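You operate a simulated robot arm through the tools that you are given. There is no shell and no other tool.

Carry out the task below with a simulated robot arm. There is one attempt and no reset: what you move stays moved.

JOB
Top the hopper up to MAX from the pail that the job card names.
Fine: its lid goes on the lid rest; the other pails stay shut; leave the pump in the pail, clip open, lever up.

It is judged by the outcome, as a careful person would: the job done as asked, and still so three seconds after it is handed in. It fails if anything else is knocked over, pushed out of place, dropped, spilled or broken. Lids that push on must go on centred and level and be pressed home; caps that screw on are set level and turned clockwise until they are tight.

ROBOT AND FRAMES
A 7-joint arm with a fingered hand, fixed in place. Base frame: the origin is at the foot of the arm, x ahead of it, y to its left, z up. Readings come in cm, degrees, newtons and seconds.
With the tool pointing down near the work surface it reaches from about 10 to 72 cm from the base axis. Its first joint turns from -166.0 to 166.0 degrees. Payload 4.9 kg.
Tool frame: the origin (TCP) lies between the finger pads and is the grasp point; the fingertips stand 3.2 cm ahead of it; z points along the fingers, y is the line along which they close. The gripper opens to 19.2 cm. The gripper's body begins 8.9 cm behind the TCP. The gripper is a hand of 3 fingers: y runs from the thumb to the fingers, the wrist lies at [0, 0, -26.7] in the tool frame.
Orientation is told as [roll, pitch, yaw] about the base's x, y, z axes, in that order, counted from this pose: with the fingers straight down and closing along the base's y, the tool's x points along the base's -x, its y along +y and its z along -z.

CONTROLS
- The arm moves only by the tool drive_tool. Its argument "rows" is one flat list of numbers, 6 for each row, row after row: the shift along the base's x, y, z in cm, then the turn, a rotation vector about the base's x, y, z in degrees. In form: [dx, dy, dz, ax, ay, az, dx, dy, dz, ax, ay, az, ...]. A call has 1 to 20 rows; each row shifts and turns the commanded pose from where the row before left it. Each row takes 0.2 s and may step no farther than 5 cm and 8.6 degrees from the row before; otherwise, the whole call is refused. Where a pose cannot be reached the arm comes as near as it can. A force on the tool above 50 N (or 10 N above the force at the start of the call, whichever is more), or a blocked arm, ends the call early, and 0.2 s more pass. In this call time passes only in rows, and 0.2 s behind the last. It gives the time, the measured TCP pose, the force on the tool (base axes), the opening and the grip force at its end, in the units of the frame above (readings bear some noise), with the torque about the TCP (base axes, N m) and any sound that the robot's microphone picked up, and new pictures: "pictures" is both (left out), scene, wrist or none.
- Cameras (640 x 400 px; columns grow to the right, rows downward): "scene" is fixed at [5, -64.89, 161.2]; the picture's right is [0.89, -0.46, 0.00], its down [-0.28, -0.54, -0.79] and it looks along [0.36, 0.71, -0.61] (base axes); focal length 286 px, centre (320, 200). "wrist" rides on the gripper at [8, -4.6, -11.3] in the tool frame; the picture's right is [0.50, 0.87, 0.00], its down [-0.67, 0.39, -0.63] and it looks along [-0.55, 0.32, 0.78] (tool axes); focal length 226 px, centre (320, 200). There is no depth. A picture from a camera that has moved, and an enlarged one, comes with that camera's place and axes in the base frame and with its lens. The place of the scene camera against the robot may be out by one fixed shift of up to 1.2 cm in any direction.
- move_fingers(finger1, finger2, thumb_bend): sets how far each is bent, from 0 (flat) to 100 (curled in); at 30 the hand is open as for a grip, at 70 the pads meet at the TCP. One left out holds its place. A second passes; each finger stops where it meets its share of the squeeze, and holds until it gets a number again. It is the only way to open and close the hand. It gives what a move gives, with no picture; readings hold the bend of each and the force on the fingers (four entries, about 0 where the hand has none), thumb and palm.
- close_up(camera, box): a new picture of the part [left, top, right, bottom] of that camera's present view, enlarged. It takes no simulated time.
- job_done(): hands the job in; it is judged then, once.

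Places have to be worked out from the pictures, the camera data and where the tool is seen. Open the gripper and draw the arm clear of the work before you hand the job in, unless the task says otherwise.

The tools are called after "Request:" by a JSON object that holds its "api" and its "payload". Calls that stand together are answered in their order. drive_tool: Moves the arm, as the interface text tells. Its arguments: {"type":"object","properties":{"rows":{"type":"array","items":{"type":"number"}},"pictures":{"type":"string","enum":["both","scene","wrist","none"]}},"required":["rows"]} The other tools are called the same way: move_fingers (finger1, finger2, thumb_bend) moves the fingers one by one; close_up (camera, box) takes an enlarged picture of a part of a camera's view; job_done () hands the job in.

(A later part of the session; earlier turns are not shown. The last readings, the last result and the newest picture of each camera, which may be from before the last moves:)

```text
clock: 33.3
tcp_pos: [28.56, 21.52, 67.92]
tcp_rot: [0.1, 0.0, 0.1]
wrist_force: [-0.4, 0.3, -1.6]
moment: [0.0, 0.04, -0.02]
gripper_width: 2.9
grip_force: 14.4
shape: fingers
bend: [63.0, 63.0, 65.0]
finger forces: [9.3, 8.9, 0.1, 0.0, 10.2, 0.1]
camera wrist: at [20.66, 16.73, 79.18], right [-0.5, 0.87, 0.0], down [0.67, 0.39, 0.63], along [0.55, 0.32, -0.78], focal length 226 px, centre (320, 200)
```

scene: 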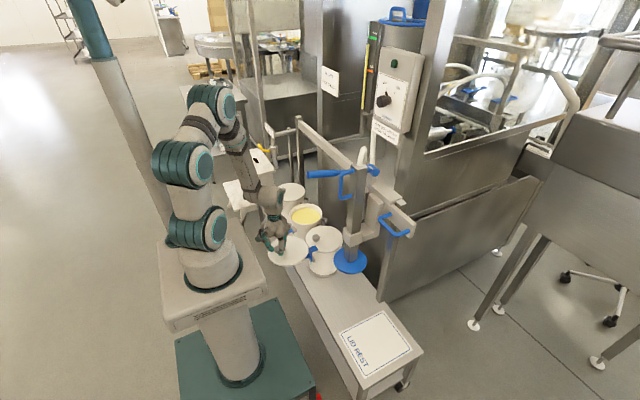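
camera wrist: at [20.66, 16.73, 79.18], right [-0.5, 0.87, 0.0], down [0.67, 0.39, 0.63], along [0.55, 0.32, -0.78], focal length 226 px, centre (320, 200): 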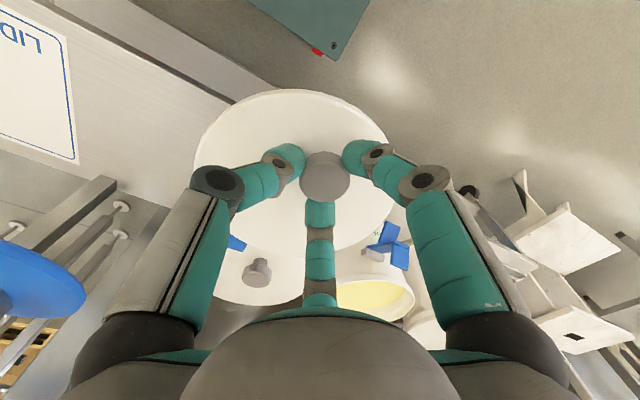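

Clear so far. Continuing along −y in moderate steps.

Request:
{"api": "drive_tool", "payload": {"rows": [0, -2.5, 0, 0, 0, 0, 0, -2.5, 0, 0, 0, 0, 0, -2.5, 0, 0, 0, 0, 0, -2.5, 0, 0, 0, 0, 0, -2.5, 0, 0, 0, 0, 0, -2.5, 0, 0, 0, 0]}}

```text
clock: 34.7
tcp_pos: [28.6, 6.19, 67.97]
tcp_rot: [0.0, 0.1, 0.1]
wrist_force: [-1.1, 0.4, -1.1]
moment: [0.03, 0.07, -0.03]
gripper_width: 2.89
grip_force: 14.3
shape: fingers
bend: [63.0, 63.0, 65.0]
finger forces: [9.2, 8.8, 0.0, 0.1, 10.1, 0.0]
camera wrist: at [20.74, 1.51, 79.29], right [-0.5, 0.87, 0.0], down [0.67, 0.39, 0.63], along [0.55, 0.32, -0.78], focal length 226 px, centre (320, 200)
```

scene: 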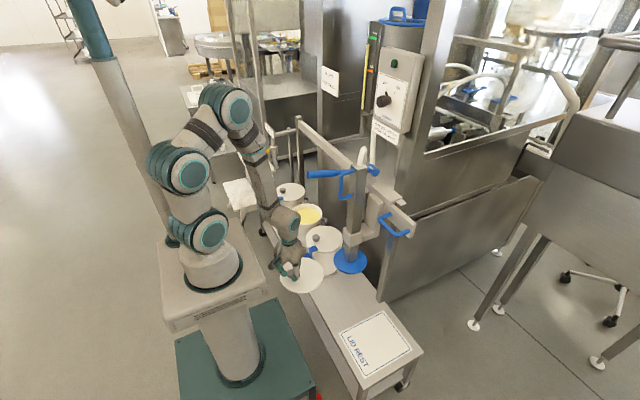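
wrist: 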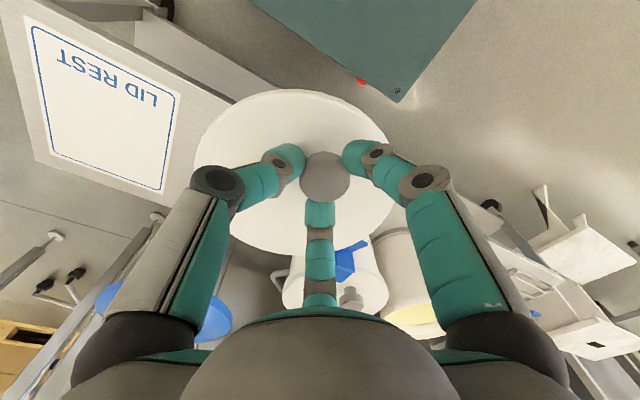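

The lid rest spans about x 39.6–64, y −35 to −13, at z≈40.3, so its centre is (52, −24). I'll carry the lid to above it, with the knob target at (47.9, −24).

Request:
{"api": "drive_tool", "payload": {"rows": [0, -3, 0, 0, 0, 0, 0, -3.5, 0, 0, 0, 0, 0, -3.5, 0, 0, 0, 0, 0, -3.5, 0, 0, 0, 0, 0, -3.5, 0, 0, 0, 0, 0, -3.5, -1, 0, 0, 0, 0, -3.5, -1, 0, 0, 0, 0, -3.5, -1, 0, 0, 0, 0, -2.7, -2, 0, 0, 0, 3, 0, -2, 0, 0, 0, 4, 0, -2, 0, 0, 0, 4, 0, -2, 0, 0, 0, 4, 0, -2, 0, 0, 0, 4.3, 0, -1, 0, 0, 0]}}

```text
clock: 37.7
tcp_pos: [47.86, -24.24, 54.02]
tcp_rot: [0.0, 0.0, 0.1]
wrist_force: [-0.5, -0.4, -1.8]
moment: [-0.03, 0.02, -0.03]
gripper_width: 2.87
grip_force: 13.8
shape: fingers
bend: [63.0, 63.0, 65.0]
finger forces: [8.7, 8.7, 0.1, 0.0, 9.9, 0.1]
camera wrist: at [40.05, -28.84, 65.22], right [-0.5, 0.87, 0.0], down [0.67, 0.39, 0.63], along [0.55, 0.32, -0.78], focal length 226 px, centre (320, 200)
```

scene: 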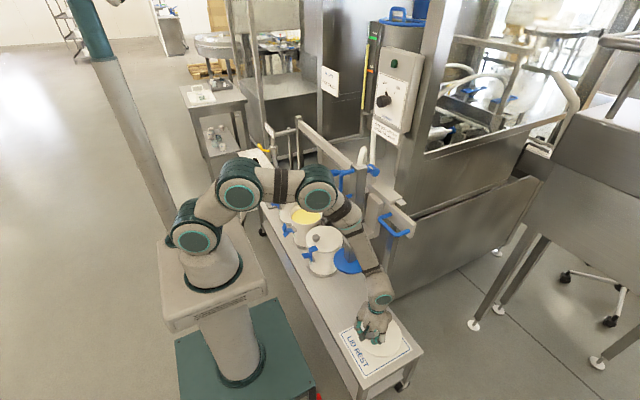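
wrist: 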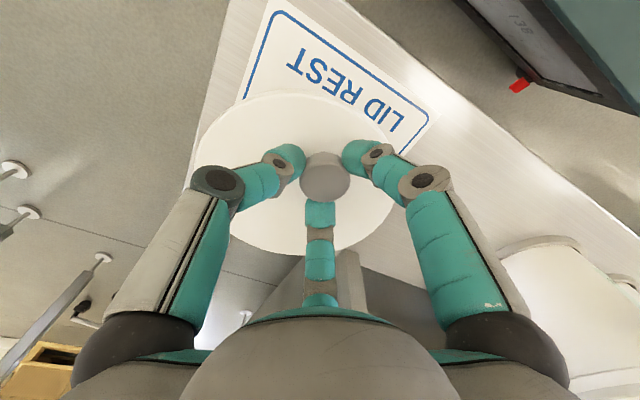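

The lid is above the lid rest. Lowering gently until contact.

Request:
{"api": "drive_tool", "payload": {"rows": [0, 0, -2, 0, 0, 0, 0, 0, -2, 0, 0, 0, 0, 0, -1, 0, 0, 0, 0, 0, -0.6, 0, 0, 0, 0, 0, -0.5, 0, 0, 0, 0, 0, -0.4, 0, 0, 0]}}

Request:
{"api": "close_up", "payload": {"camera": "scene", "box": [320, 280, 432, 390]}}

```text
clock: 39.1
tcp_pos: [47.76, -24.06, 47.48]
tcp_rot: [0.0, 0.0, 0.0]
wrist_force: [0.2, 0.5, -2.2]
moment: [0.01, 0.01, 0.01]
gripper_width: 2.86
grip_force: 13.5
shape: fingers
bend: [63.0, 63.0, 65.0]
finger forces: [8.8, 8.8, 0.0, 0.0, 9.9, 0.0]
camera wrist: at [39.95, -28.75, 58.79], right [-0.5, 0.87, 0.0], down [0.67, 0.39, 0.63], along [0.55, 0.32, -0.78], focal length 226 px, centre (320, 200)
```

scene: 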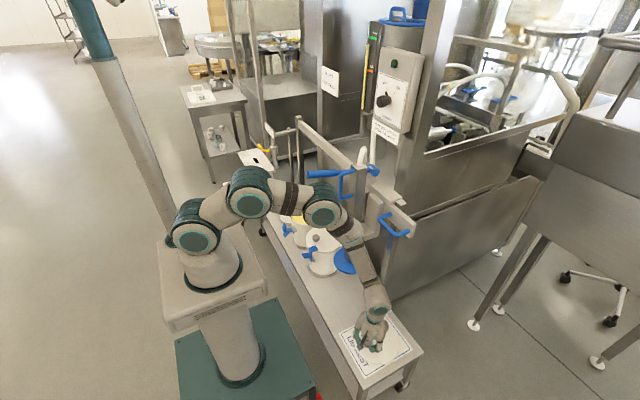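
wrist: 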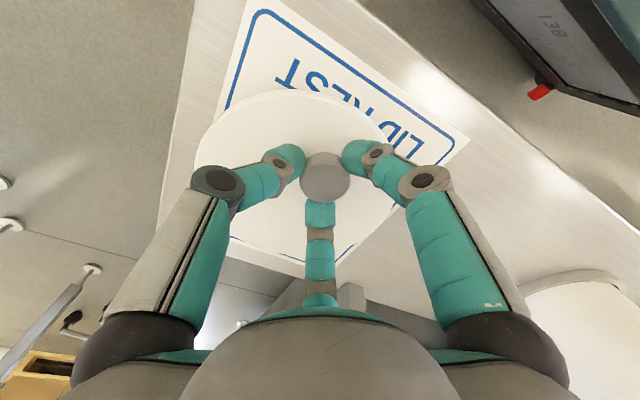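

```text
3.64 times, centred on (376, 335) of scene
camera zoom: at [5.0, -64.89, 161.2], right [0.89, -0.46, 0.0], down [-0.28, -0.54, -0.79], along [0.36, 0.71, -0.61], focal length 1040 px, centre (116, -291)
```

zoom: 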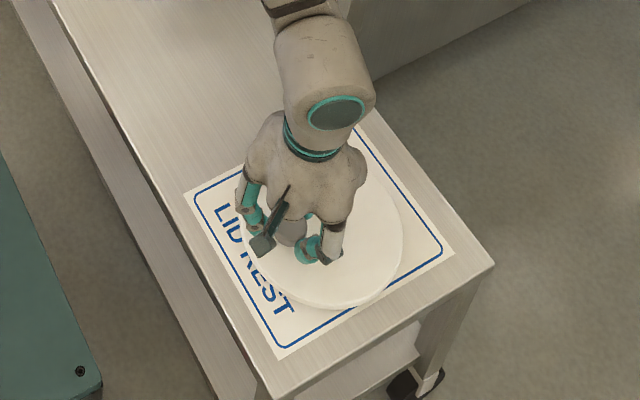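

The lid is slightly toward the −y side of the sheet. I'll shift +1.6 cm in y and keep lowering in small steps.

Request:
{"api": "drive_tool", "payload": {"rows": [0, 0.8, 0, 0, 0, 0, 0, 0.8, 0, 0, 0, 0, 0, 0, -0.4, 0, 0, 0, 0, 0, -0.4, 0, 0, 0, 0, 0, -0.3, 0, 0, 0, 0, 0, -0.3, 0, 0, 0], "pictures": "none"}}

Request:
{"api": "close_up", "payload": {"camera": "scene", "box": [320, 280, 432, 390]}}

```text
clock: 40.5
tcp_pos: [47.71, -22.63, 46.05]
tcp_rot: [0.0, 0.0, 0.1]
wrist_force: [-1.2, 0.0, 0.2]
moment: [0.08, -0.04, 0.01]
gripper_width: 2.9
grip_force: 14.0
shape: fingers
bend: [63.0, 63.0, 65.0]
finger forces: [8.8, 8.9, 0.0, 0.0, 9.8, 0.0]
```

```text
3.64 times, centred on (376, 335) of scene
camera zoom: at [5.0, -64.89, 161.2], right [0.89, -0.46, 0.0], down [-0.28, -0.54, -0.79], along [0.36, 0.71, -0.61], focal length 1040 px, centre (116, -291)
```

zoom: 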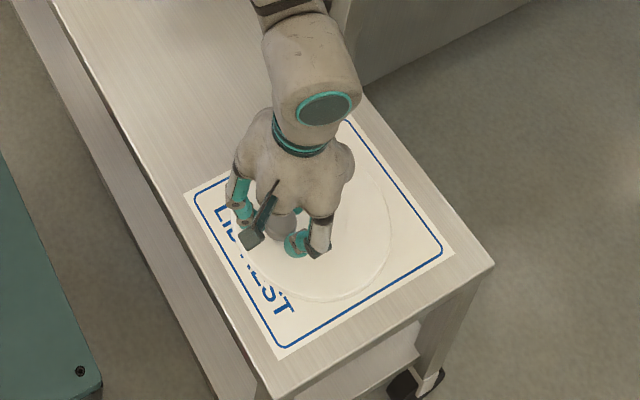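

Nearly down: the vertical force changed from −2.2 to about 0, which suggests contact is starting. A little lower to be sure.

Request:
{"api": "drive_tool", "payload": {"rows": [0, 0, -0.2, 0, 0, 0, 0, 0, -0.2, 0, 0, 0], "pictures": "wrist"}}

Request:
{"api": "close_up", "payload": {"camera": "wrist", "box": [180, 60, 460, 260]}}

```text
clock: 41.1
tcp_pos: [47.83, -22.59, 45.83]
tcp_rot: [0.0, -0.1, 0.1]
wrist_force: [-6.6, -0.7, 25.3]
moment: [0.13, 0.27, -0.04]
gripper_width: 2.85
grip_force: 18.9
shape: fingers
bend: [62.0, 63.0, 65.0]
finger forces: [13.7, 10.7, 0.0, 0.0, 12.5, 0.0]
camera wrist: at [39.96, -27.22, 57.08], right [-0.5, 0.87, 0.0], down [0.67, 0.39, 0.63], along [0.55, 0.32, -0.77], focal length 226 px, centre (320, 200)
```

wrist: 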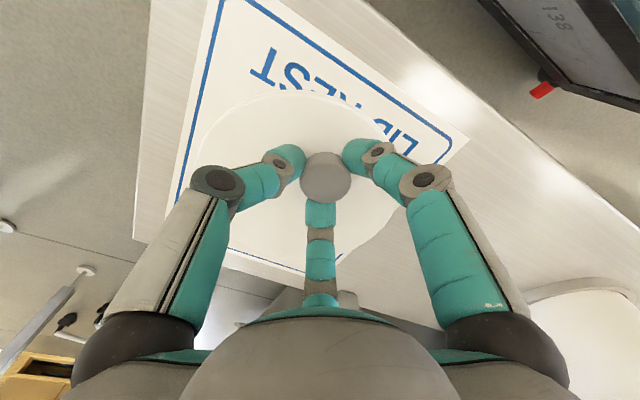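

```text
2.00 times, centred on (320, 160) of wrist
camera zoom: at [39.96, -27.22, 57.08], right [-0.5, 0.87, 0.0], down [0.67, 0.39, 0.63], along [0.55, 0.32, -0.77], focal length 452 px, centre (320, 280)
```

zoom: 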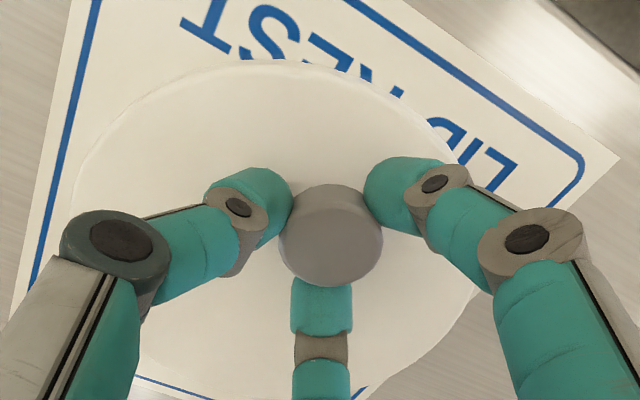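

The lid is in contact. It sits slightly toward the +y edge of the sheet, so I'll lift 0.4 cm, nudge −1.1 cm in y and set it down again.

Request:
{"api": "drive_tool", "payload": {"rows": [0, 0, 0.5, 0, 0, 0, 0, 0, 0.4, 0, 0, 0, 0, -0.6, 0, 0, 0, 0, 0, -0.5, 0, 0, 0, 0, 0, 0, -0.3, 0, 0, 0, 0, 0, -0.3, 0, 0, 0, 0, 0, -0.15, 0, 0, 0], "pictures": "none"}}

Request:
{"api": "close_up", "payload": {"camera": "wrist", "box": [180, 60, 460, 260]}}

```text
clock: 42.7
tcp_pos: [47.55, -23.48, 45.89]
tcp_rot: [-0.1, -0.1, 0.1]
wrist_force: [-6.9, 0.1, 17.9]
moment: [0.17, 0.21, -0.04]
gripper_width: 2.87
grip_force: 16.6
shape: fingers
bend: [62.0, 63.0, 65.0]
finger forces: [13.1, 9.9, 0.1, 0.0, 11.2, 0.1]
```

```text
2.00 times, centred on (320, 160) of wrist
camera zoom: at [39.81, -28.17, 57.12], right [-0.5, 0.87, 0.0], down [0.67, 0.39, 0.63], along [0.55, 0.32, -0.77], focal length 452 px, centre (320, 280)
```

zoom: 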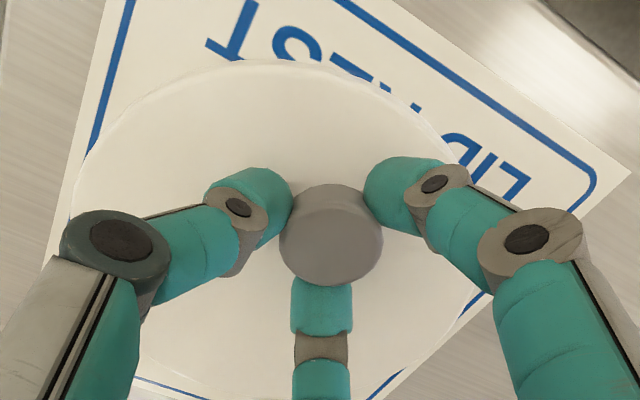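

The lid is on the rest and centred. Releasing it.

Request:
{"api": "drive_tool", "payload": {"rows": [0, 0, 0.15, 0, 0, 0], "pictures": "none"}}

Request:
{"api": "move_fingers", "payload": {"finger1": 50, "finger2": 50, "thumb_bend": 50}}

Request:
{"api": "drive_tool", "payload": {"rows": [0, 0, 1, 0, 0, 0, 0, 0, 2, 0, 0, 0, 0, 0, 3, 0, 0, 0, 0, 0, 4, 0, 0, 0]}}

```text
clock: 43.1
tcp_pos: [47.65, -23.48, 45.94]
tcp_rot: [0.0, 0.0, 0.0]
wrist_force: [-2.5, -0.9, 8.3]
moment: [0.1, 0.08, -0.02]
gripper_width: 2.88
grip_force: 15.8
shape: fingers
bend: [62.0, 63.0, 65.0]
finger forces: [11.0, 10.3, 0.0, 0.0, 10.7, 0.0]
```

```text
clock: 44.1
tcp_pos: [47.7, -23.44, 45.9]
tcp_rot: [0.0, -0.1, 0.1]
wrist_force: [0.3, -1.3, -1.2]
moment: [-0.01, 0.03, 0.03]
gripper_width: 8.38
grip_force: 0.0
shape: fingers
bend: [50.0, 50.0, 50.0]
finger forces: [0.1, 0.1, 0.0, 0.0, 0.0, 0.1]
```

```text
clock: 45.1
tcp_pos: [47.61, -23.31, 55.83]
tcp_rot: [0.1, 0.1, 0.1]
wrist_force: [-0.1, 0.5, -0.1]
moment: [-0.07, -0.06, 0.05]
gripper_width: 8.38
grip_force: 0.1
shape: fingers
bend: [50.0, 50.0, 50.0]
finger forces: [0.1, 0.1, 0.0, 0.0, 0.0, 0.0]
camera wrist: at [39.64, -27.99, 67.14], right [-0.5, 0.87, 0.0], down [0.67, 0.39, 0.63], along [0.55, 0.32, -0.78], focal length 226 px, centre (320, 200)
```

scene: 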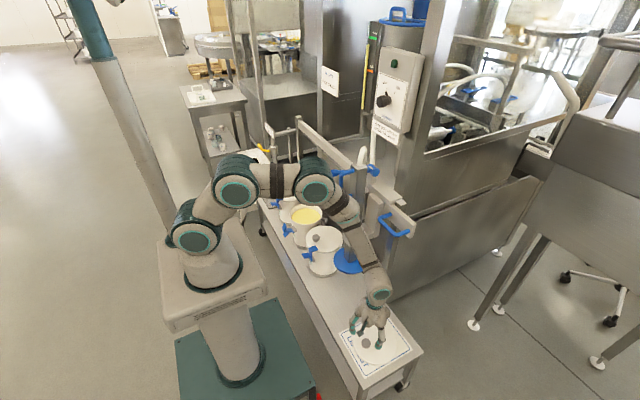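
wrist: 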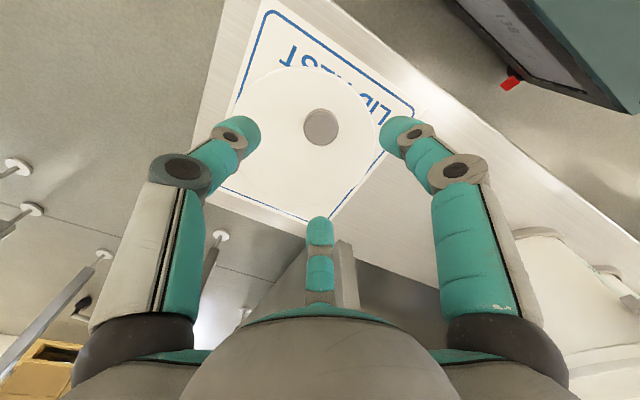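

The lid is on the lid rest. I'll now retract, raise and tilt the hand so the wrist camera can study the pump, carriage and lever.

Request:
{"api": "drive_tool", "payload": {"rows": [-3, -0.5, 3, 0, 0, 0, -3, -0.5, 3.5, 0, 0, 0, -3, -0.5, 3.5, 0, -4, 0, -3, -0.5, 3.5, 0, -4, 0, -3, -0.5, 3.5, 0, -4, 0, -2, -0.5, 4, 0, -4, 0, -1, 0, 4.5, 0, -4, 0, 0, 0, 4.5, 0, -4, 0, 0, 0, 4.5, 0, -4, 0, 0, 0, 4.5, 0, -4, 0]}}

```text
clock: 47.3
tcp_pos: [29.68, -26.37, 94.21]
tcp_rot: [1.0, -31.4, -0.4]
wrist_force: [-0.1, -0.5, -0.6]
moment: [-0.02, 0.04, -0.02]
gripper_width: 8.38
grip_force: 0.1
shape: fingers
bend: [50.0, 50.0, 50.0]
finger forces: [0.0, 0.0, 0.0, 0.0, 0.0, 0.0]
camera wrist: at [17.05, -31.04, 99.57], right [-0.43, 0.87, -0.25], down [0.24, 0.38, 0.89], along [0.87, 0.32, -0.37], focal length 226 px, centre (320, 200)
```

scene: 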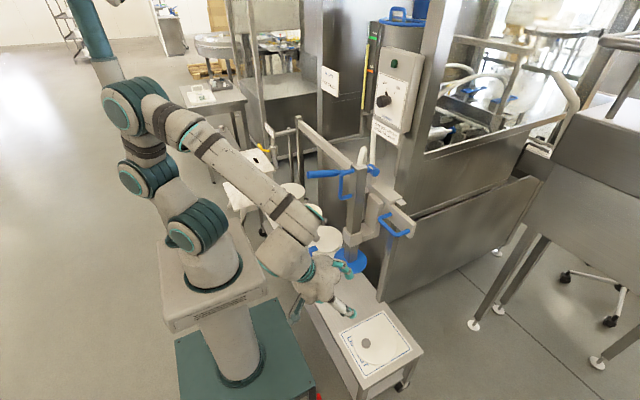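
wrist: 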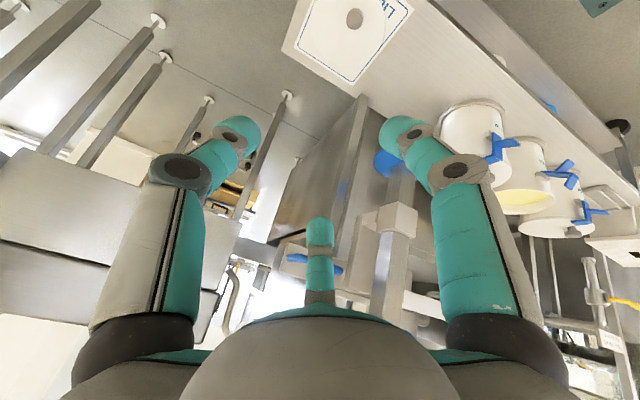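

Zooming in on the pump in both views.

Request:
{"api": "close_up", "payload": {"camera": "wrist", "box": [270, 130, 470, 330]}}

Request:
{"api": "close_up", "payload": {"camera": "scene", "box": [300, 140, 420, 215]}}

Request:
{"api": "close_up", "payload": {"camera": "scene", "box": [325, 190, 421, 250]}}

```text
2.00 times, centred on (370, 230) of wrist
camera zoom: at [17.05, -31.04, 99.57], right [-0.43, 0.87, -0.25], down [0.24, 0.38, 0.89], along [0.87, 0.32, -0.37], focal length 452 px, centre (220, 140)
```

zoom: 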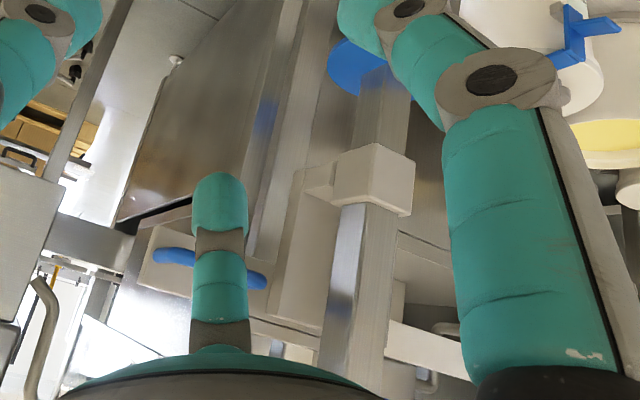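

```text
5.33 times, centred on (360, 178) of scene
camera zoom: at [5.0, -64.89, 161.2], right [0.89, -0.46, 0.0], down [-0.28, -0.54, -0.79], along [0.36, 0.71, -0.61], focal length 1525 px, centre (107, 320)
```

zoom: 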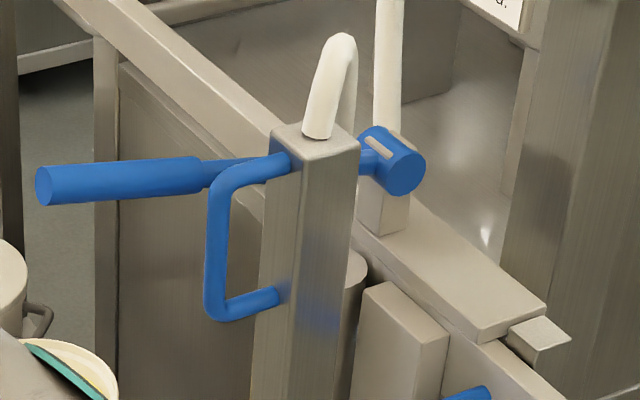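

```text
6.67 times, centred on (373, 220) of scene
camera zoom: at [5.0, -64.89, 161.2], right [0.89, -0.46, 0.0], down [-0.28, -0.54, -0.79], along [0.36, 0.71, -0.61], focal length 1906 px, centre (-33, 67)
```

zoom: 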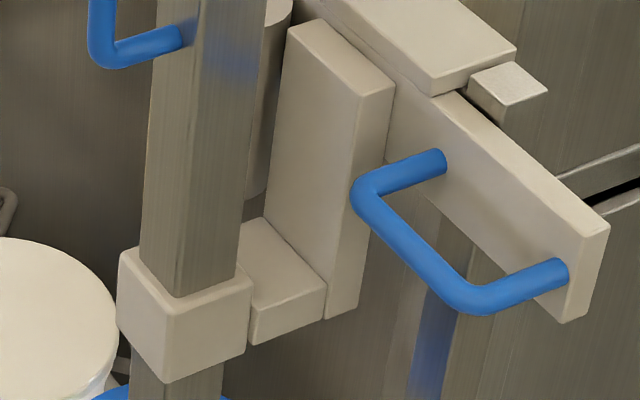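

The column (about 5.4 cm square, face at y≈−2.7) slides in a collar on a carriage that runs along y. My plan is to make a fist, tilt the hand about 45° toward +y, and push the column's −y face between the collar (z≈86) and the top (z≈114).

Request:
{"api": "move_fingers", "payload": {"finger1": 70, "finger2": 70, "thumb_bend": 70}}

Request:
{"api": "drive_tool", "payload": {"rows": [0, 0, 2, 0, 8, 0, 0, 0, 2, 0, 8, 0, 0, 0, 2, 0, 8, 0, 1, 0, 1, 0, 7.4, 0, 1, 0, 1, 7.5, 0, 0, 1, 0, 1, 7.5, 0, 0, 1, 0, 0, 7.5, 0, 0, 1, 0, 0, 7.5, 0, 0, 1, 0, 0, 7.5, 0, 0, 1, 0, 0, 7, 0, 0]}}

```text
clock: 48.3
tcp_pos: [29.64, -26.44, 94.41]
tcp_rot: [0.6, -31.6, -0.5]
wrist_force: [0.3, -0.4, -1.1]
moment: [-0.02, 0.01, 0.01]
gripper_width: 0.38
grip_force: 0.0
shape: fingers
bend: [69.0, 69.0, 70.0]
finger forces: [0.0, 0.0, 0.0, 0.0, 0.1, 0.0]
```

```text
clock: 50.5
tcp_pos: [36.83, -26.48, 104.08]
tcp_rot: [44.5, -0.6, -0.4]
wrist_force: [0.3, 0.3, 0.3]
moment: [-0.07, -0.02, 0.01]
gripper_width: 0.35
grip_force: 0.0
shape: fingers
bend: [70.0, 70.0, 70.0]
finger forces: [0.0, 0.0, 0.0, 0.0, 0.0, 0.1]
camera wrist: at [28.95, -37.64, 108.74], right [-0.5, 0.62, 0.6], down [0.66, -0.17, 0.73], along [0.56, 0.77, -0.33], focal length 226 px, centre (320, 200)
```

scene: 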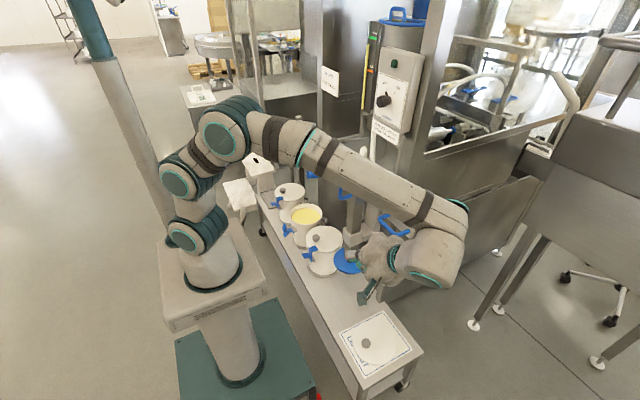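
wrist: 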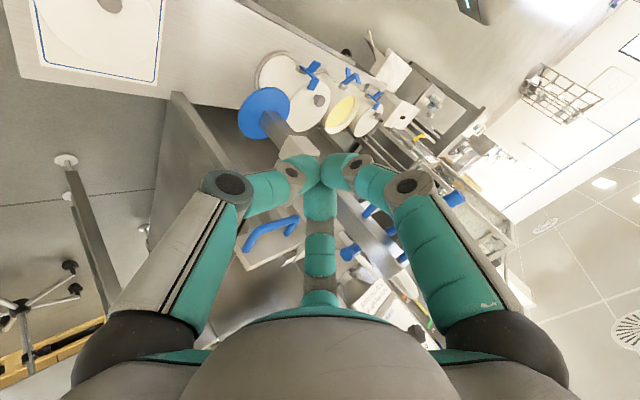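

This gives a good view of the pump from the −y side. Zooming in to measure the column, the U-handle, the D-handle and the lever.

Request:
{"api": "close_up", "payload": {"camera": "wrist", "box": [220, 80, 460, 280]}}

Request:
{"api": "close_up", "payload": {"camera": "wrist", "box": [320, 170, 480, 290]}}

```text
2.00 times, centred on (340, 180) of wrist
camera zoom: at [28.95, -37.64, 108.74], right [-0.5, 0.62, 0.6], down [0.66, -0.17, 0.73], along [0.56, 0.77, -0.33], focal length 452 px, centre (280, 240)
```

zoom: 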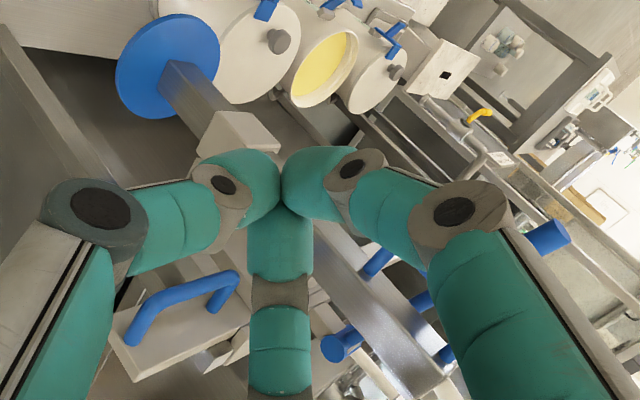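

```text
3.33 times, centred on (400, 230) of wrist
camera zoom: at [28.95, -37.64, 108.74], right [-0.5, 0.62, 0.6], down [0.66, -0.17, 0.73], along [0.56, 0.77, -0.33], focal length 754 px, centre (53, 100)
```

zoom: 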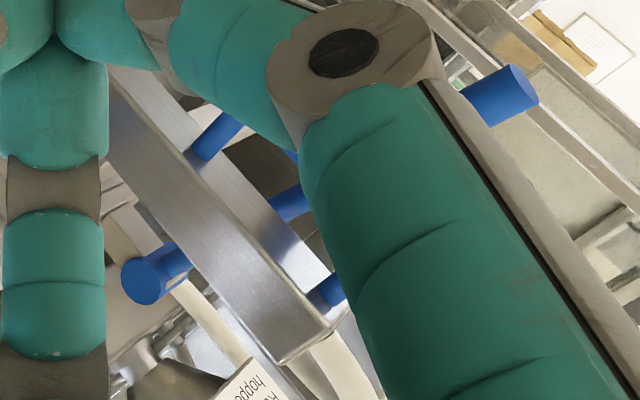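

The lever runs at y≈7.5, from (38, 110.5) to (65, 104) in x, z, and the U-handle is near (60, −10.5, 92). The column's −y face is clear to push at z≈95. I'll approach it and make contact.

Request:
{"api": "drive_tool", "payload": {"rows": [3, 2.5, 0, 0, 0, 0, 3.5, 3, 0, 0, 0, 0, 3.5, 3, -2, 0, 0, 0, 3.5, 3, -2, 0, 0, 0, 0, 2.5, -2, 0, 0, 0]}}

Request:
{"api": "close_up", "payload": {"camera": "scene", "box": [310, 150, 438, 230]}}

```text
refused: row 3 steps farther than a row can; nothing moved
```

```text
5.00 times, centred on (374, 190) of scene
camera zoom: at [5.0, -64.89, 161.2], right [0.89, -0.46, 0.0], down [-0.28, -0.54, -0.79], along [0.36, 0.71, -0.61], focal length 1430 px, centre (50, 250)
```

zoom: 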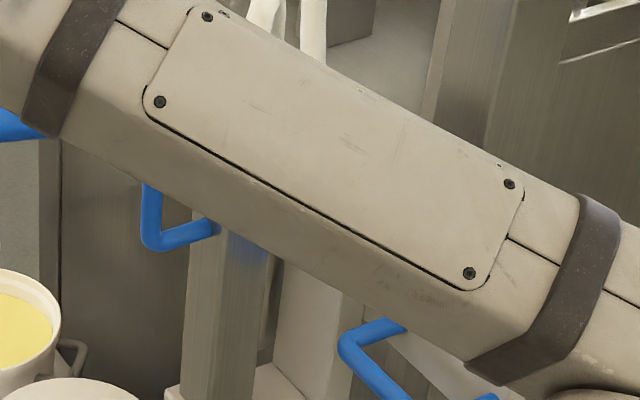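

A step was too long, so nothing moved. Redoing the approach with smaller steps; the forearm is well clear of the pump top.

Request:
{"api": "drive_tool", "payload": {"rows": [3, 2.5, 0, 0, 0, 0, 3, 3, -1, 0, 0, 0, 3, 3, -1, 0, 0, 0, 3, 3, -2, 0, 0, 0, 1.7, 2.5, -2, 0, 0, 0]}}

Request:
{"api": "close_up", "payload": {"camera": "wrist", "box": [220, 80, 460, 280]}}

```text
clock: 51.7
tcp_pos: [50.26, -12.44, 97.64]
tcp_rot: [44.5, -0.5, -0.4]
wrist_force: [-0.9, -0.9, 0.1]
moment: [-0.03, -0.01, -0.02]
gripper_width: 0.34
grip_force: 0.1
shape: fingers
bend: [70.0, 70.0, 70.0]
finger forces: [0.0, 0.0, 0.1, 0.0, 0.0, 0.0]
camera wrist: at [42.26, -23.64, 102.39], right [-0.5, 0.62, 0.6], down [0.66, -0.17, 0.73], along [0.56, 0.77, -0.33], focal length 226 px, centre (320, 200)
```

scene: 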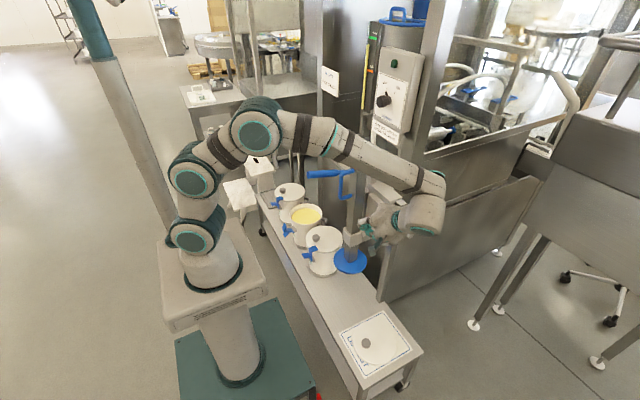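
wrist: 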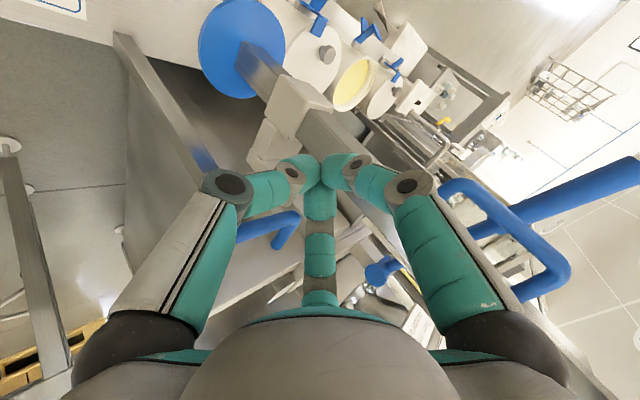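

```text
2.00 times, centred on (340, 180) of wrist
camera zoom: at [42.26, -23.64, 102.39], right [-0.5, 0.62, 0.6], down [0.66, -0.17, 0.73], along [0.56, 0.77, -0.33], focal length 452 px, centre (280, 240)
```

zoom: 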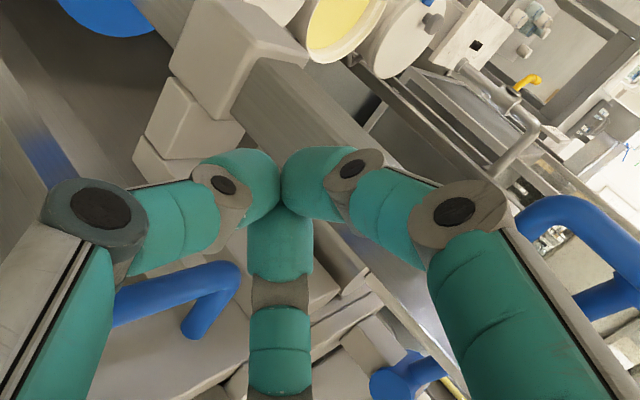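

The column is straight ahead of the fist. Advancing in +y to make contact and feel the sliding resistance.

Request:
{"api": "drive_tool", "payload": {"rows": [0, 2, 0, 0, 0, 0, 0, 1.5, 0, 0, 0, 0, 0, 1, 0, 0, 0, 0, 0, 0.7, 0, 0, 0, 0, 0, 0.7, 0, 0, 0, 0, 0, 0.7, 0, 0, 0, 0, 0, 0.7, 0, 0, 0, 0, 0, 0.7, 0, 0, 0, 0]}}

```text
clock: 53.5
tcp_pos: [50.48, -4.51, 97.93]
tcp_rot: [44.5, -0.5, -0.4]
wrist_force: [1.6, -6.3, 0.9]
moment: [-0.1, -0.04, -0.06]
gripper_width: 0.41
grip_force: 4.3
shape: fingers
bend: [70.0, 70.0, 70.0]
finger forces: [0.0, 9.0, 0.0, 0.1, 0.0, 0.1]
camera wrist: at [42.47, -15.75, 102.65], right [-0.5, 0.62, 0.6], down [0.66, -0.17, 0.73], along [0.56, 0.76, -0.33], focal length 226 px, centre (320, 200)
```

scene: 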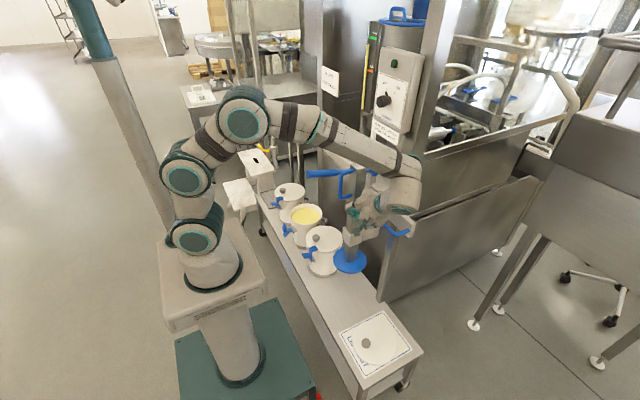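
wrist: 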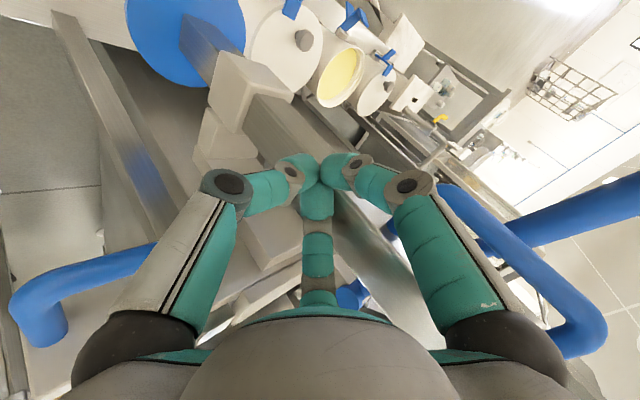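

Contact is made with a light force (6 N). I'll continue pushing in small steps to see whether the carriage slides.

Request:
{"api": "drive_tool", "payload": {"rows": [0, 0.6, 0, 0, 0, 0, 0, 0.6, 0, 0, 0, 0, 0, 0.8, 0, 0, 0, 0, 0, 1, 0, 0, 0, 0, 0, 1, 0, 0, 0, 0, 0, 1, 0, 0, 0, 0]}}

```text
clock: 54.9
tcp_pos: [50.52, 0.59, 97.94]
tcp_rot: [44.6, -0.5, -0.4]
wrist_force: [0.2, -0.5, -0.6]
moment: [0.03, 0.05, -0.01]
gripper_width: 0.4
grip_force: 0.1
shape: fingers
bend: [70.0, 70.0, 70.0]
finger forces: [0.0, 0.0, 0.0, 0.0, 0.1, 0.0]
camera wrist: at [42.49, -10.64, 102.73], right [-0.5, 0.62, 0.6], down [0.66, -0.17, 0.73], along [0.55, 0.77, -0.33], focal length 226 px, centre (320, 200)
```

scene: 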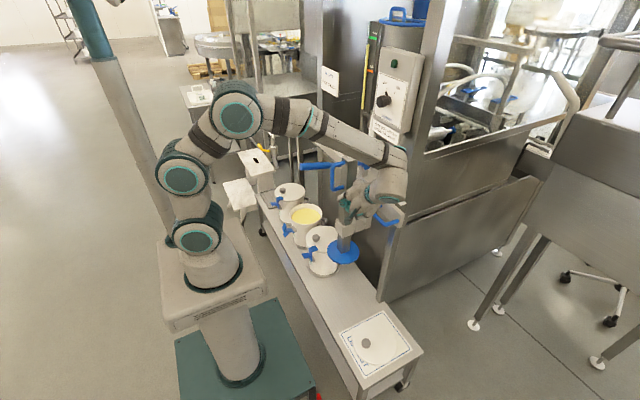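
wrist: 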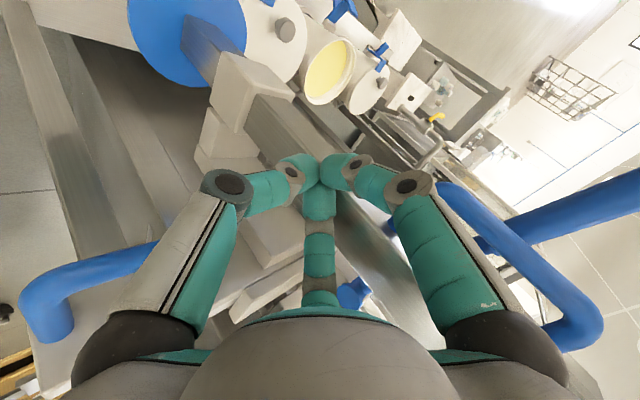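

The carriage slides easily and the pump follows. Continuing steadily at about 1.5 cm per row so it doesn't coast.

Request:
{"api": "drive_tool", "payload": {"rows": [0, 1.5, 0, 0, 0, 0, 0, 1.5, 0, 0, 0, 0, 0, 1.5, 0, 0, 0, 0, 0, 1.5, 0, 0, 0, 0, 0, 1.5, 0, 0, 0, 0, 0, 1.5, 0, 0, 0, 0, 0, 1.5, 0, 0, 0, 0, 0, 1.5, 0, 0, 0, 0, 0, 1.5, 0, 0, 0, 0, 0, 1.5, 0, 0, 0, 0, 0, 1.5, 0, 0, 0, 0, 0, 1.5, 0, 0, 0, 0]}}

```text
clock: 57.5
tcp_pos: [50.37, 18.35, 97.86]
tcp_rot: [44.5, -0.5, -0.4]
wrist_force: [-1.4, -1.6, -0.2]
moment: [-0.12, 0.0, -0.02]
gripper_width: 0.42
grip_force: 1.9
shape: fingers
bend: [70.0, 70.0, 69.0]
finger forces: [0.0, 4.8, 0.1, 0.1, 0.0, 0.0]
camera wrist: at [42.4, 7.17, 102.64], right [-0.5, 0.62, 0.6], down [0.66, -0.17, 0.73], along [0.56, 0.76, -0.33], focal length 226 px, centre (320, 200)
```

scene: 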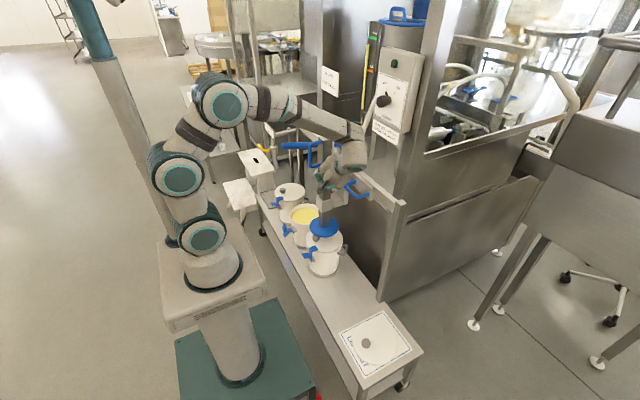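
wrist: 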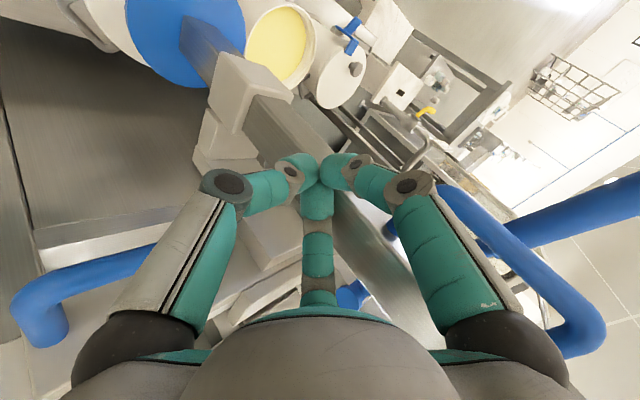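

The pump is over the HAND pail now. Continuing toward the FACE CREAM pail (y≈44.9).

Request:
{"api": "drive_tool", "payload": {"rows": [0, 1.5, 0, 0, 0, 0, 0, 1.5, 0, 0, 0, 0, 0, 1.5, 0, 0, 0, 0, 0, 1.5, 0, 0, 0, 0, 0, 1.5, 0, 0, 0, 0, 0, 1.5, 0, 0, 0, 0, 0, 1.5, 0, 0, 0, 0, 0, 1.5, 0, 0, 0, 0, 0, 1.5, 0, 0, 0, 0, 0, 1.5, 0, 0, 0, 0, 0, 1.5, 0, 0, 0, 0, 0, 1, 0, 0, 0, 0]}}

Request:
{"api": "close_up", "payload": {"camera": "scene", "box": [250, 130, 378, 250]}}

```text
clock: 60.1
tcp_pos: [50.47, 36.0, 97.88]
tcp_rot: [44.6, -0.4, -0.4]
wrist_force: [-0.1, -0.4, -0.2]
moment: [0.0, -0.01, 0.01]
gripper_width: 0.36
grip_force: 0.0
shape: fingers
bend: [70.0, 70.0, 70.0]
finger forces: [0.1, 0.0, 0.0, 0.0, 0.1, 0.1]
camera wrist: at [42.43, 24.78, 102.64], right [-0.5, 0.62, 0.6], down [0.66, -0.17, 0.73], along [0.55, 0.77, -0.33], focal length 226 px, centre (320, 200)
```

scene: 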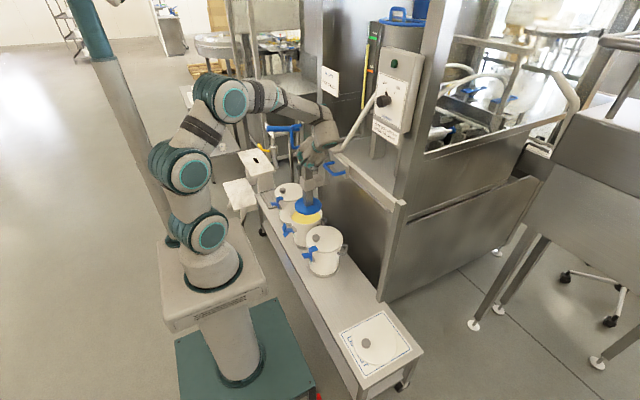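
wrist: 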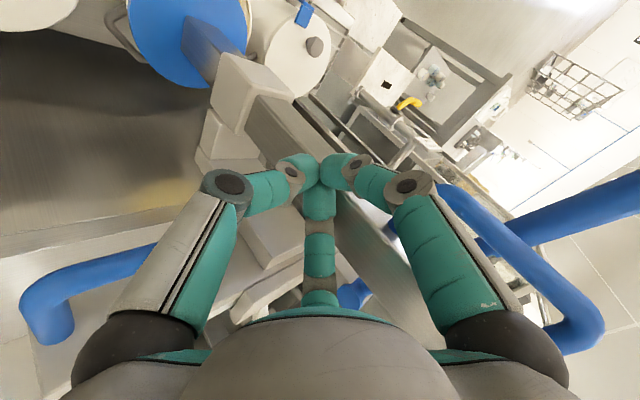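

```text
3.33 times, centred on (314, 190) of scene
camera zoom: at [5.0, -64.89, 161.2], right [0.89, -0.46, 0.0], down [-0.28, -0.54, -0.79], along [0.36, 0.71, -0.61], focal length 953 px, centre (340, 233)
```

zoom: 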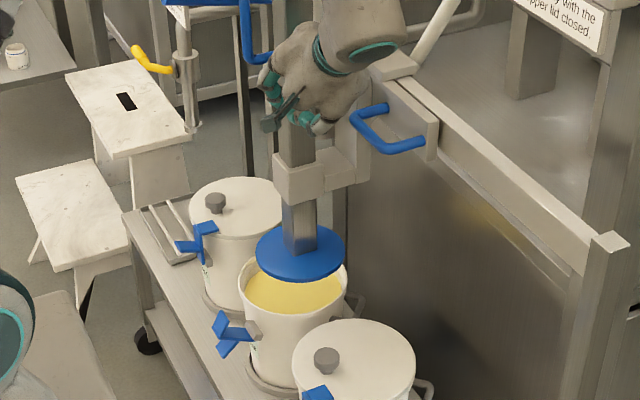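

The pump is now at y≈40.6, so it needs about 4 cm more. Moving +3 cm and checking alignment.

Request:
{"api": "drive_tool", "payload": {"rows": [0, 0.8, 0, 0, 0, 0, 0, 0.8, 0, 0, 0, 0, 0, 0.8, 0, 0, 0, 0, 0, 0.6, 0, 0, 0, 0], "pictures": "none"}}

Request:
{"api": "close_up", "payload": {"camera": "scene", "box": [262, 180, 342, 230]}}

Request:
{"api": "close_up", "payload": {"camera": "wrist", "box": [60, 0, 380, 200]}}

```text
clock: 61.1
tcp_pos: [50.53, 39.16, 97.9]
tcp_rot: [44.5, -0.5, -0.3]
wrist_force: [-0.4, -0.6, -0.2]
moment: [-0.02, -0.04, 0.02]
gripper_width: 0.35
grip_force: 0.1
shape: fingers
bend: [70.0, 70.0, 70.0]
finger forces: [0.0, 0.0, 0.0, 0.1, 0.0, 0.0]
```

```text
8.00 times, centred on (302, 205) of scene
camera zoom: at [5.0, -64.89, 161.2], right [0.89, -0.46, 0.0], down [-0.28, -0.54, -0.79], along [0.36, 0.71, -0.61], focal length 2288 px, centre (464, 160)
```

zoom: 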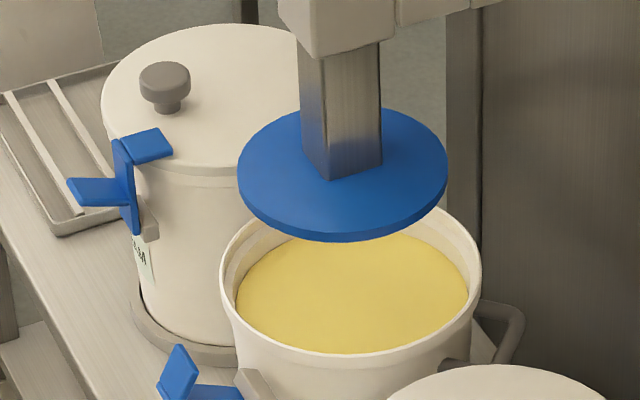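

```text
2.00 times, centred on (220, 100) of wrist
camera zoom: at [42.56, 27.94, 102.74], right [-0.5, 0.62, 0.6], down [0.66, -0.17, 0.73], along [0.55, 0.77, -0.33], focal length 452 px, centre (520, 400)
```

zoom: 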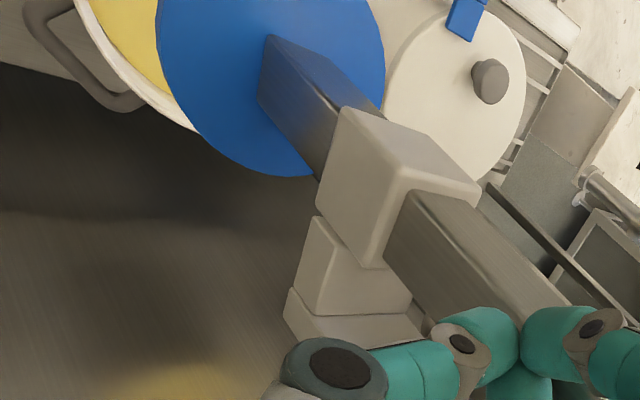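

The disc looks nearly centred over the pail; I estimate 44–45 for both. I'll withdraw and go above the pump with the hand vertical for a clearer check, ready to push the D-handle down.

Request:
{"api": "drive_tool", "payload": {"rows": [0, -2, 0, 0, 0, 0, 0, -4, 0, 0, 0, 0, -2, -4, 2, 0, 0, 0, -2, 0, 4.5, 0, 0, 0, -2, 0, 4.5, -4, 0, 0, 0, 0, 4.5, -7, 0, 0, 0, 0, 4.5, -7, 0, 0, 0, 1, 3, -8, 0, 0, 0, 1, 1, -8, 0, 0, 0, 1, 0, -8, 0, 0, 0, 1, 0, -2.5, 0, 0]}}

```text
clock: 63.5
tcp_pos: [44.38, 33.08, 121.95]
tcp_rot: [-0.1, -0.7, 0.0]
wrist_force: [-0.9, -0.2, -1.2]
moment: [-0.02, 0.01, 0.0]
gripper_width: 0.38
grip_force: 0.0
shape: fingers
bend: [70.0, 70.0, 70.0]
finger forces: [0.1, 0.0, 0.0, 0.1, 0.0, 0.0]
camera wrist: at [36.36, 28.44, 133.21], right [-0.5, 0.87, -0.01], down [0.66, 0.39, 0.64], along [0.56, 0.32, -0.77], focal length 226 px, centre (320, 200)
```

scene: 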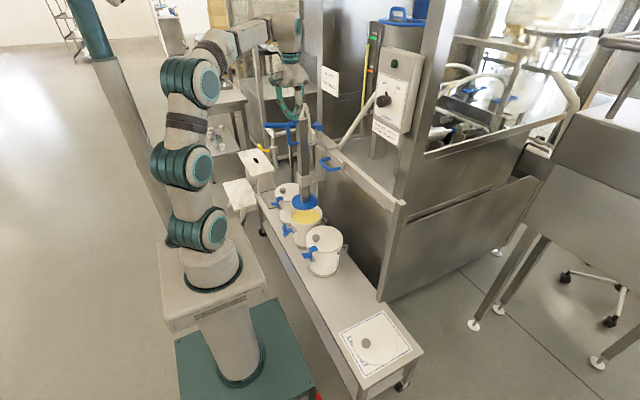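
wrist: 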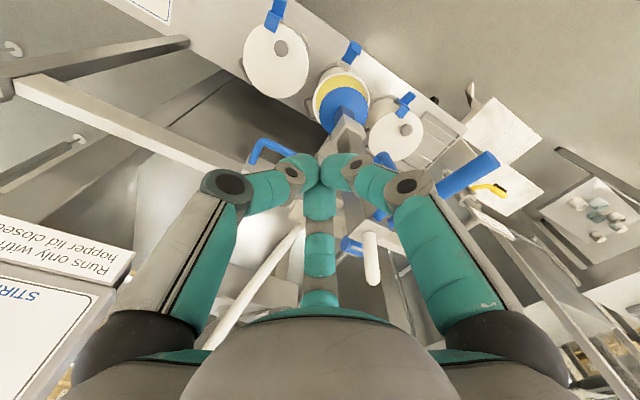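

Zooming in on the disc over the pail from this view.

Request:
{"api": "close_up", "payload": {"camera": "wrist", "box": [280, 60, 408, 140]}}

Request:
{"api": "close_up", "payload": {"camera": "wrist", "box": [300, 110, 540, 290]}}

Request:
{"api": "close_up", "payload": {"camera": "scene", "box": [250, 90, 346, 230]}}

```text
5.00 times, centred on (344, 100) of wrist
camera zoom: at [36.36, 28.44, 133.21], right [-0.5, 0.87, -0.01], down [0.66, 0.39, 0.64], along [0.56, 0.32, -0.77], focal length 1130 px, centre (200, 700)
```

zoom: 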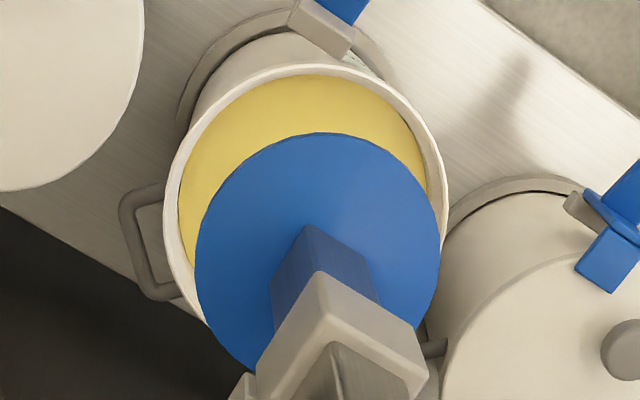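

```text
2.22 times, centred on (420, 200) of wrist
camera zoom: at [36.36, 28.44, 133.21], right [-0.5, 0.87, -0.01], down [0.66, 0.39, 0.64], along [0.56, 0.32, -0.77], focal length 502 px, centre (98, 200)
```

zoom: 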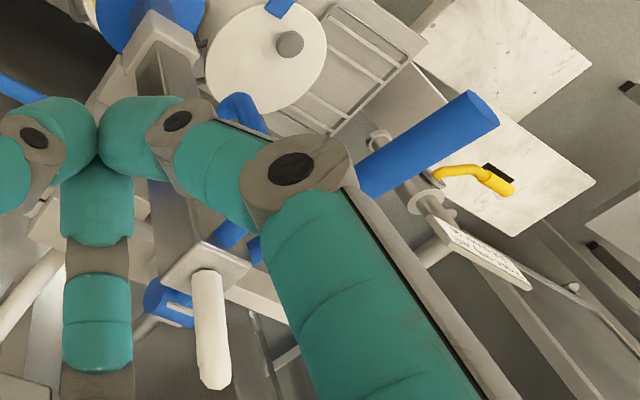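

```text
2.86 times, centred on (298, 160) of scene
camera zoom: at [5.0, -64.89, 161.2], right [0.89, -0.46, 0.0], down [-0.28, -0.54, -0.79], along [0.36, 0.71, -0.61], focal length 817 px, centre (383, 314)
```

zoom: 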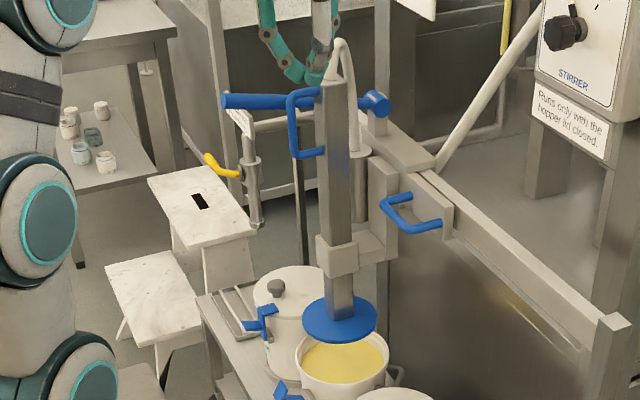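

The disc and pail rim agree within about 0.5 cm, and the margin is roughly 1.4 cm. The D-handle's top bar is at about (46, 44.5, 113). I'll yaw 30° and bring the fist above it.

Request:
{"api": "drive_tool", "payload": {"rows": [0, 1, 0.5, 0.1, 0.7, 7.5, 0, 1.5, 0.5, 0, 0, 7.5, 0.4, 2, 0, 0, 0, 7.5, 0.5, 2.5, 0, 0, 0, 7.5, 0.5, 2.5, 0, 0, 0, 0, 0.5, 1.8, 0, 0, 0, 0, 0, 0, -1.5, 0, 0, 0, 0, 0, -1.5, 0, 0, 0]}}

Request:
{"api": "close_up", "payload": {"camera": "scene", "box": [250, 70, 346, 170]}}

```text
clock: 65.3
tcp_pos: [46.33, 44.48, 119.91]
tcp_rot: [0.1, 0.0, 30.1]
wrist_force: [-0.6, -0.5, -0.4]
moment: [-0.03, -0.01, 0.01]
gripper_width: 0.33
grip_force: 0.1
shape: fingers
bend: [70.0, 70.0, 70.0]
finger forces: [0.0, 0.0, 0.0, 0.1, 0.1, 0.0]
camera wrist: at [41.93, 36.19, 131.17], right [-0.87, 0.5, 0.0], down [0.39, 0.67, 0.63], along [0.31, 0.55, -0.78], focal length 226 px, centre (320, 200)
```

scene: 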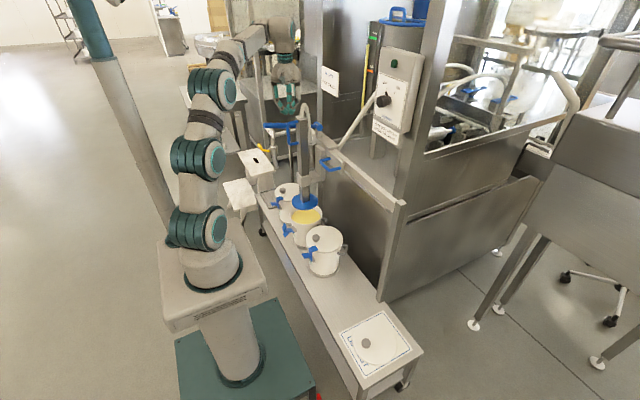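
wrist: 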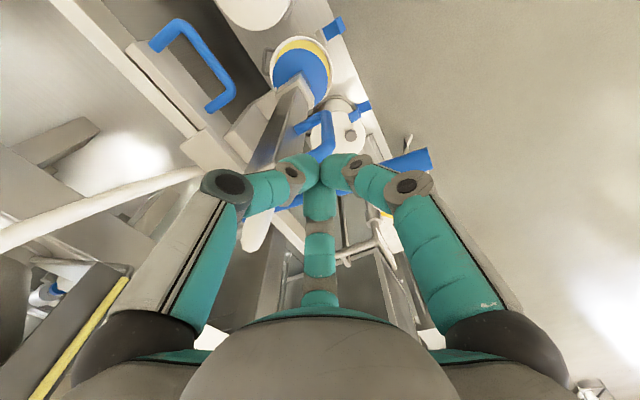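

```text
4.00 times, centred on (298, 120) of scene
camera zoom: at [5.0, -64.89, 161.2], right [0.89, -0.46, 0.0], down [-0.28, -0.54, -0.79], along [0.36, 0.71, -0.61], focal length 1144 px, centre (408, 520)
```

zoom: 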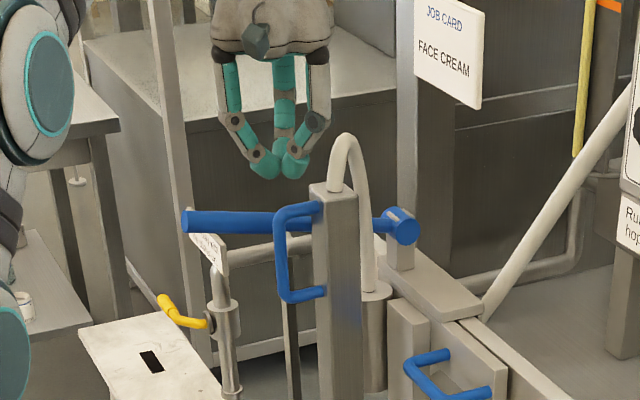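

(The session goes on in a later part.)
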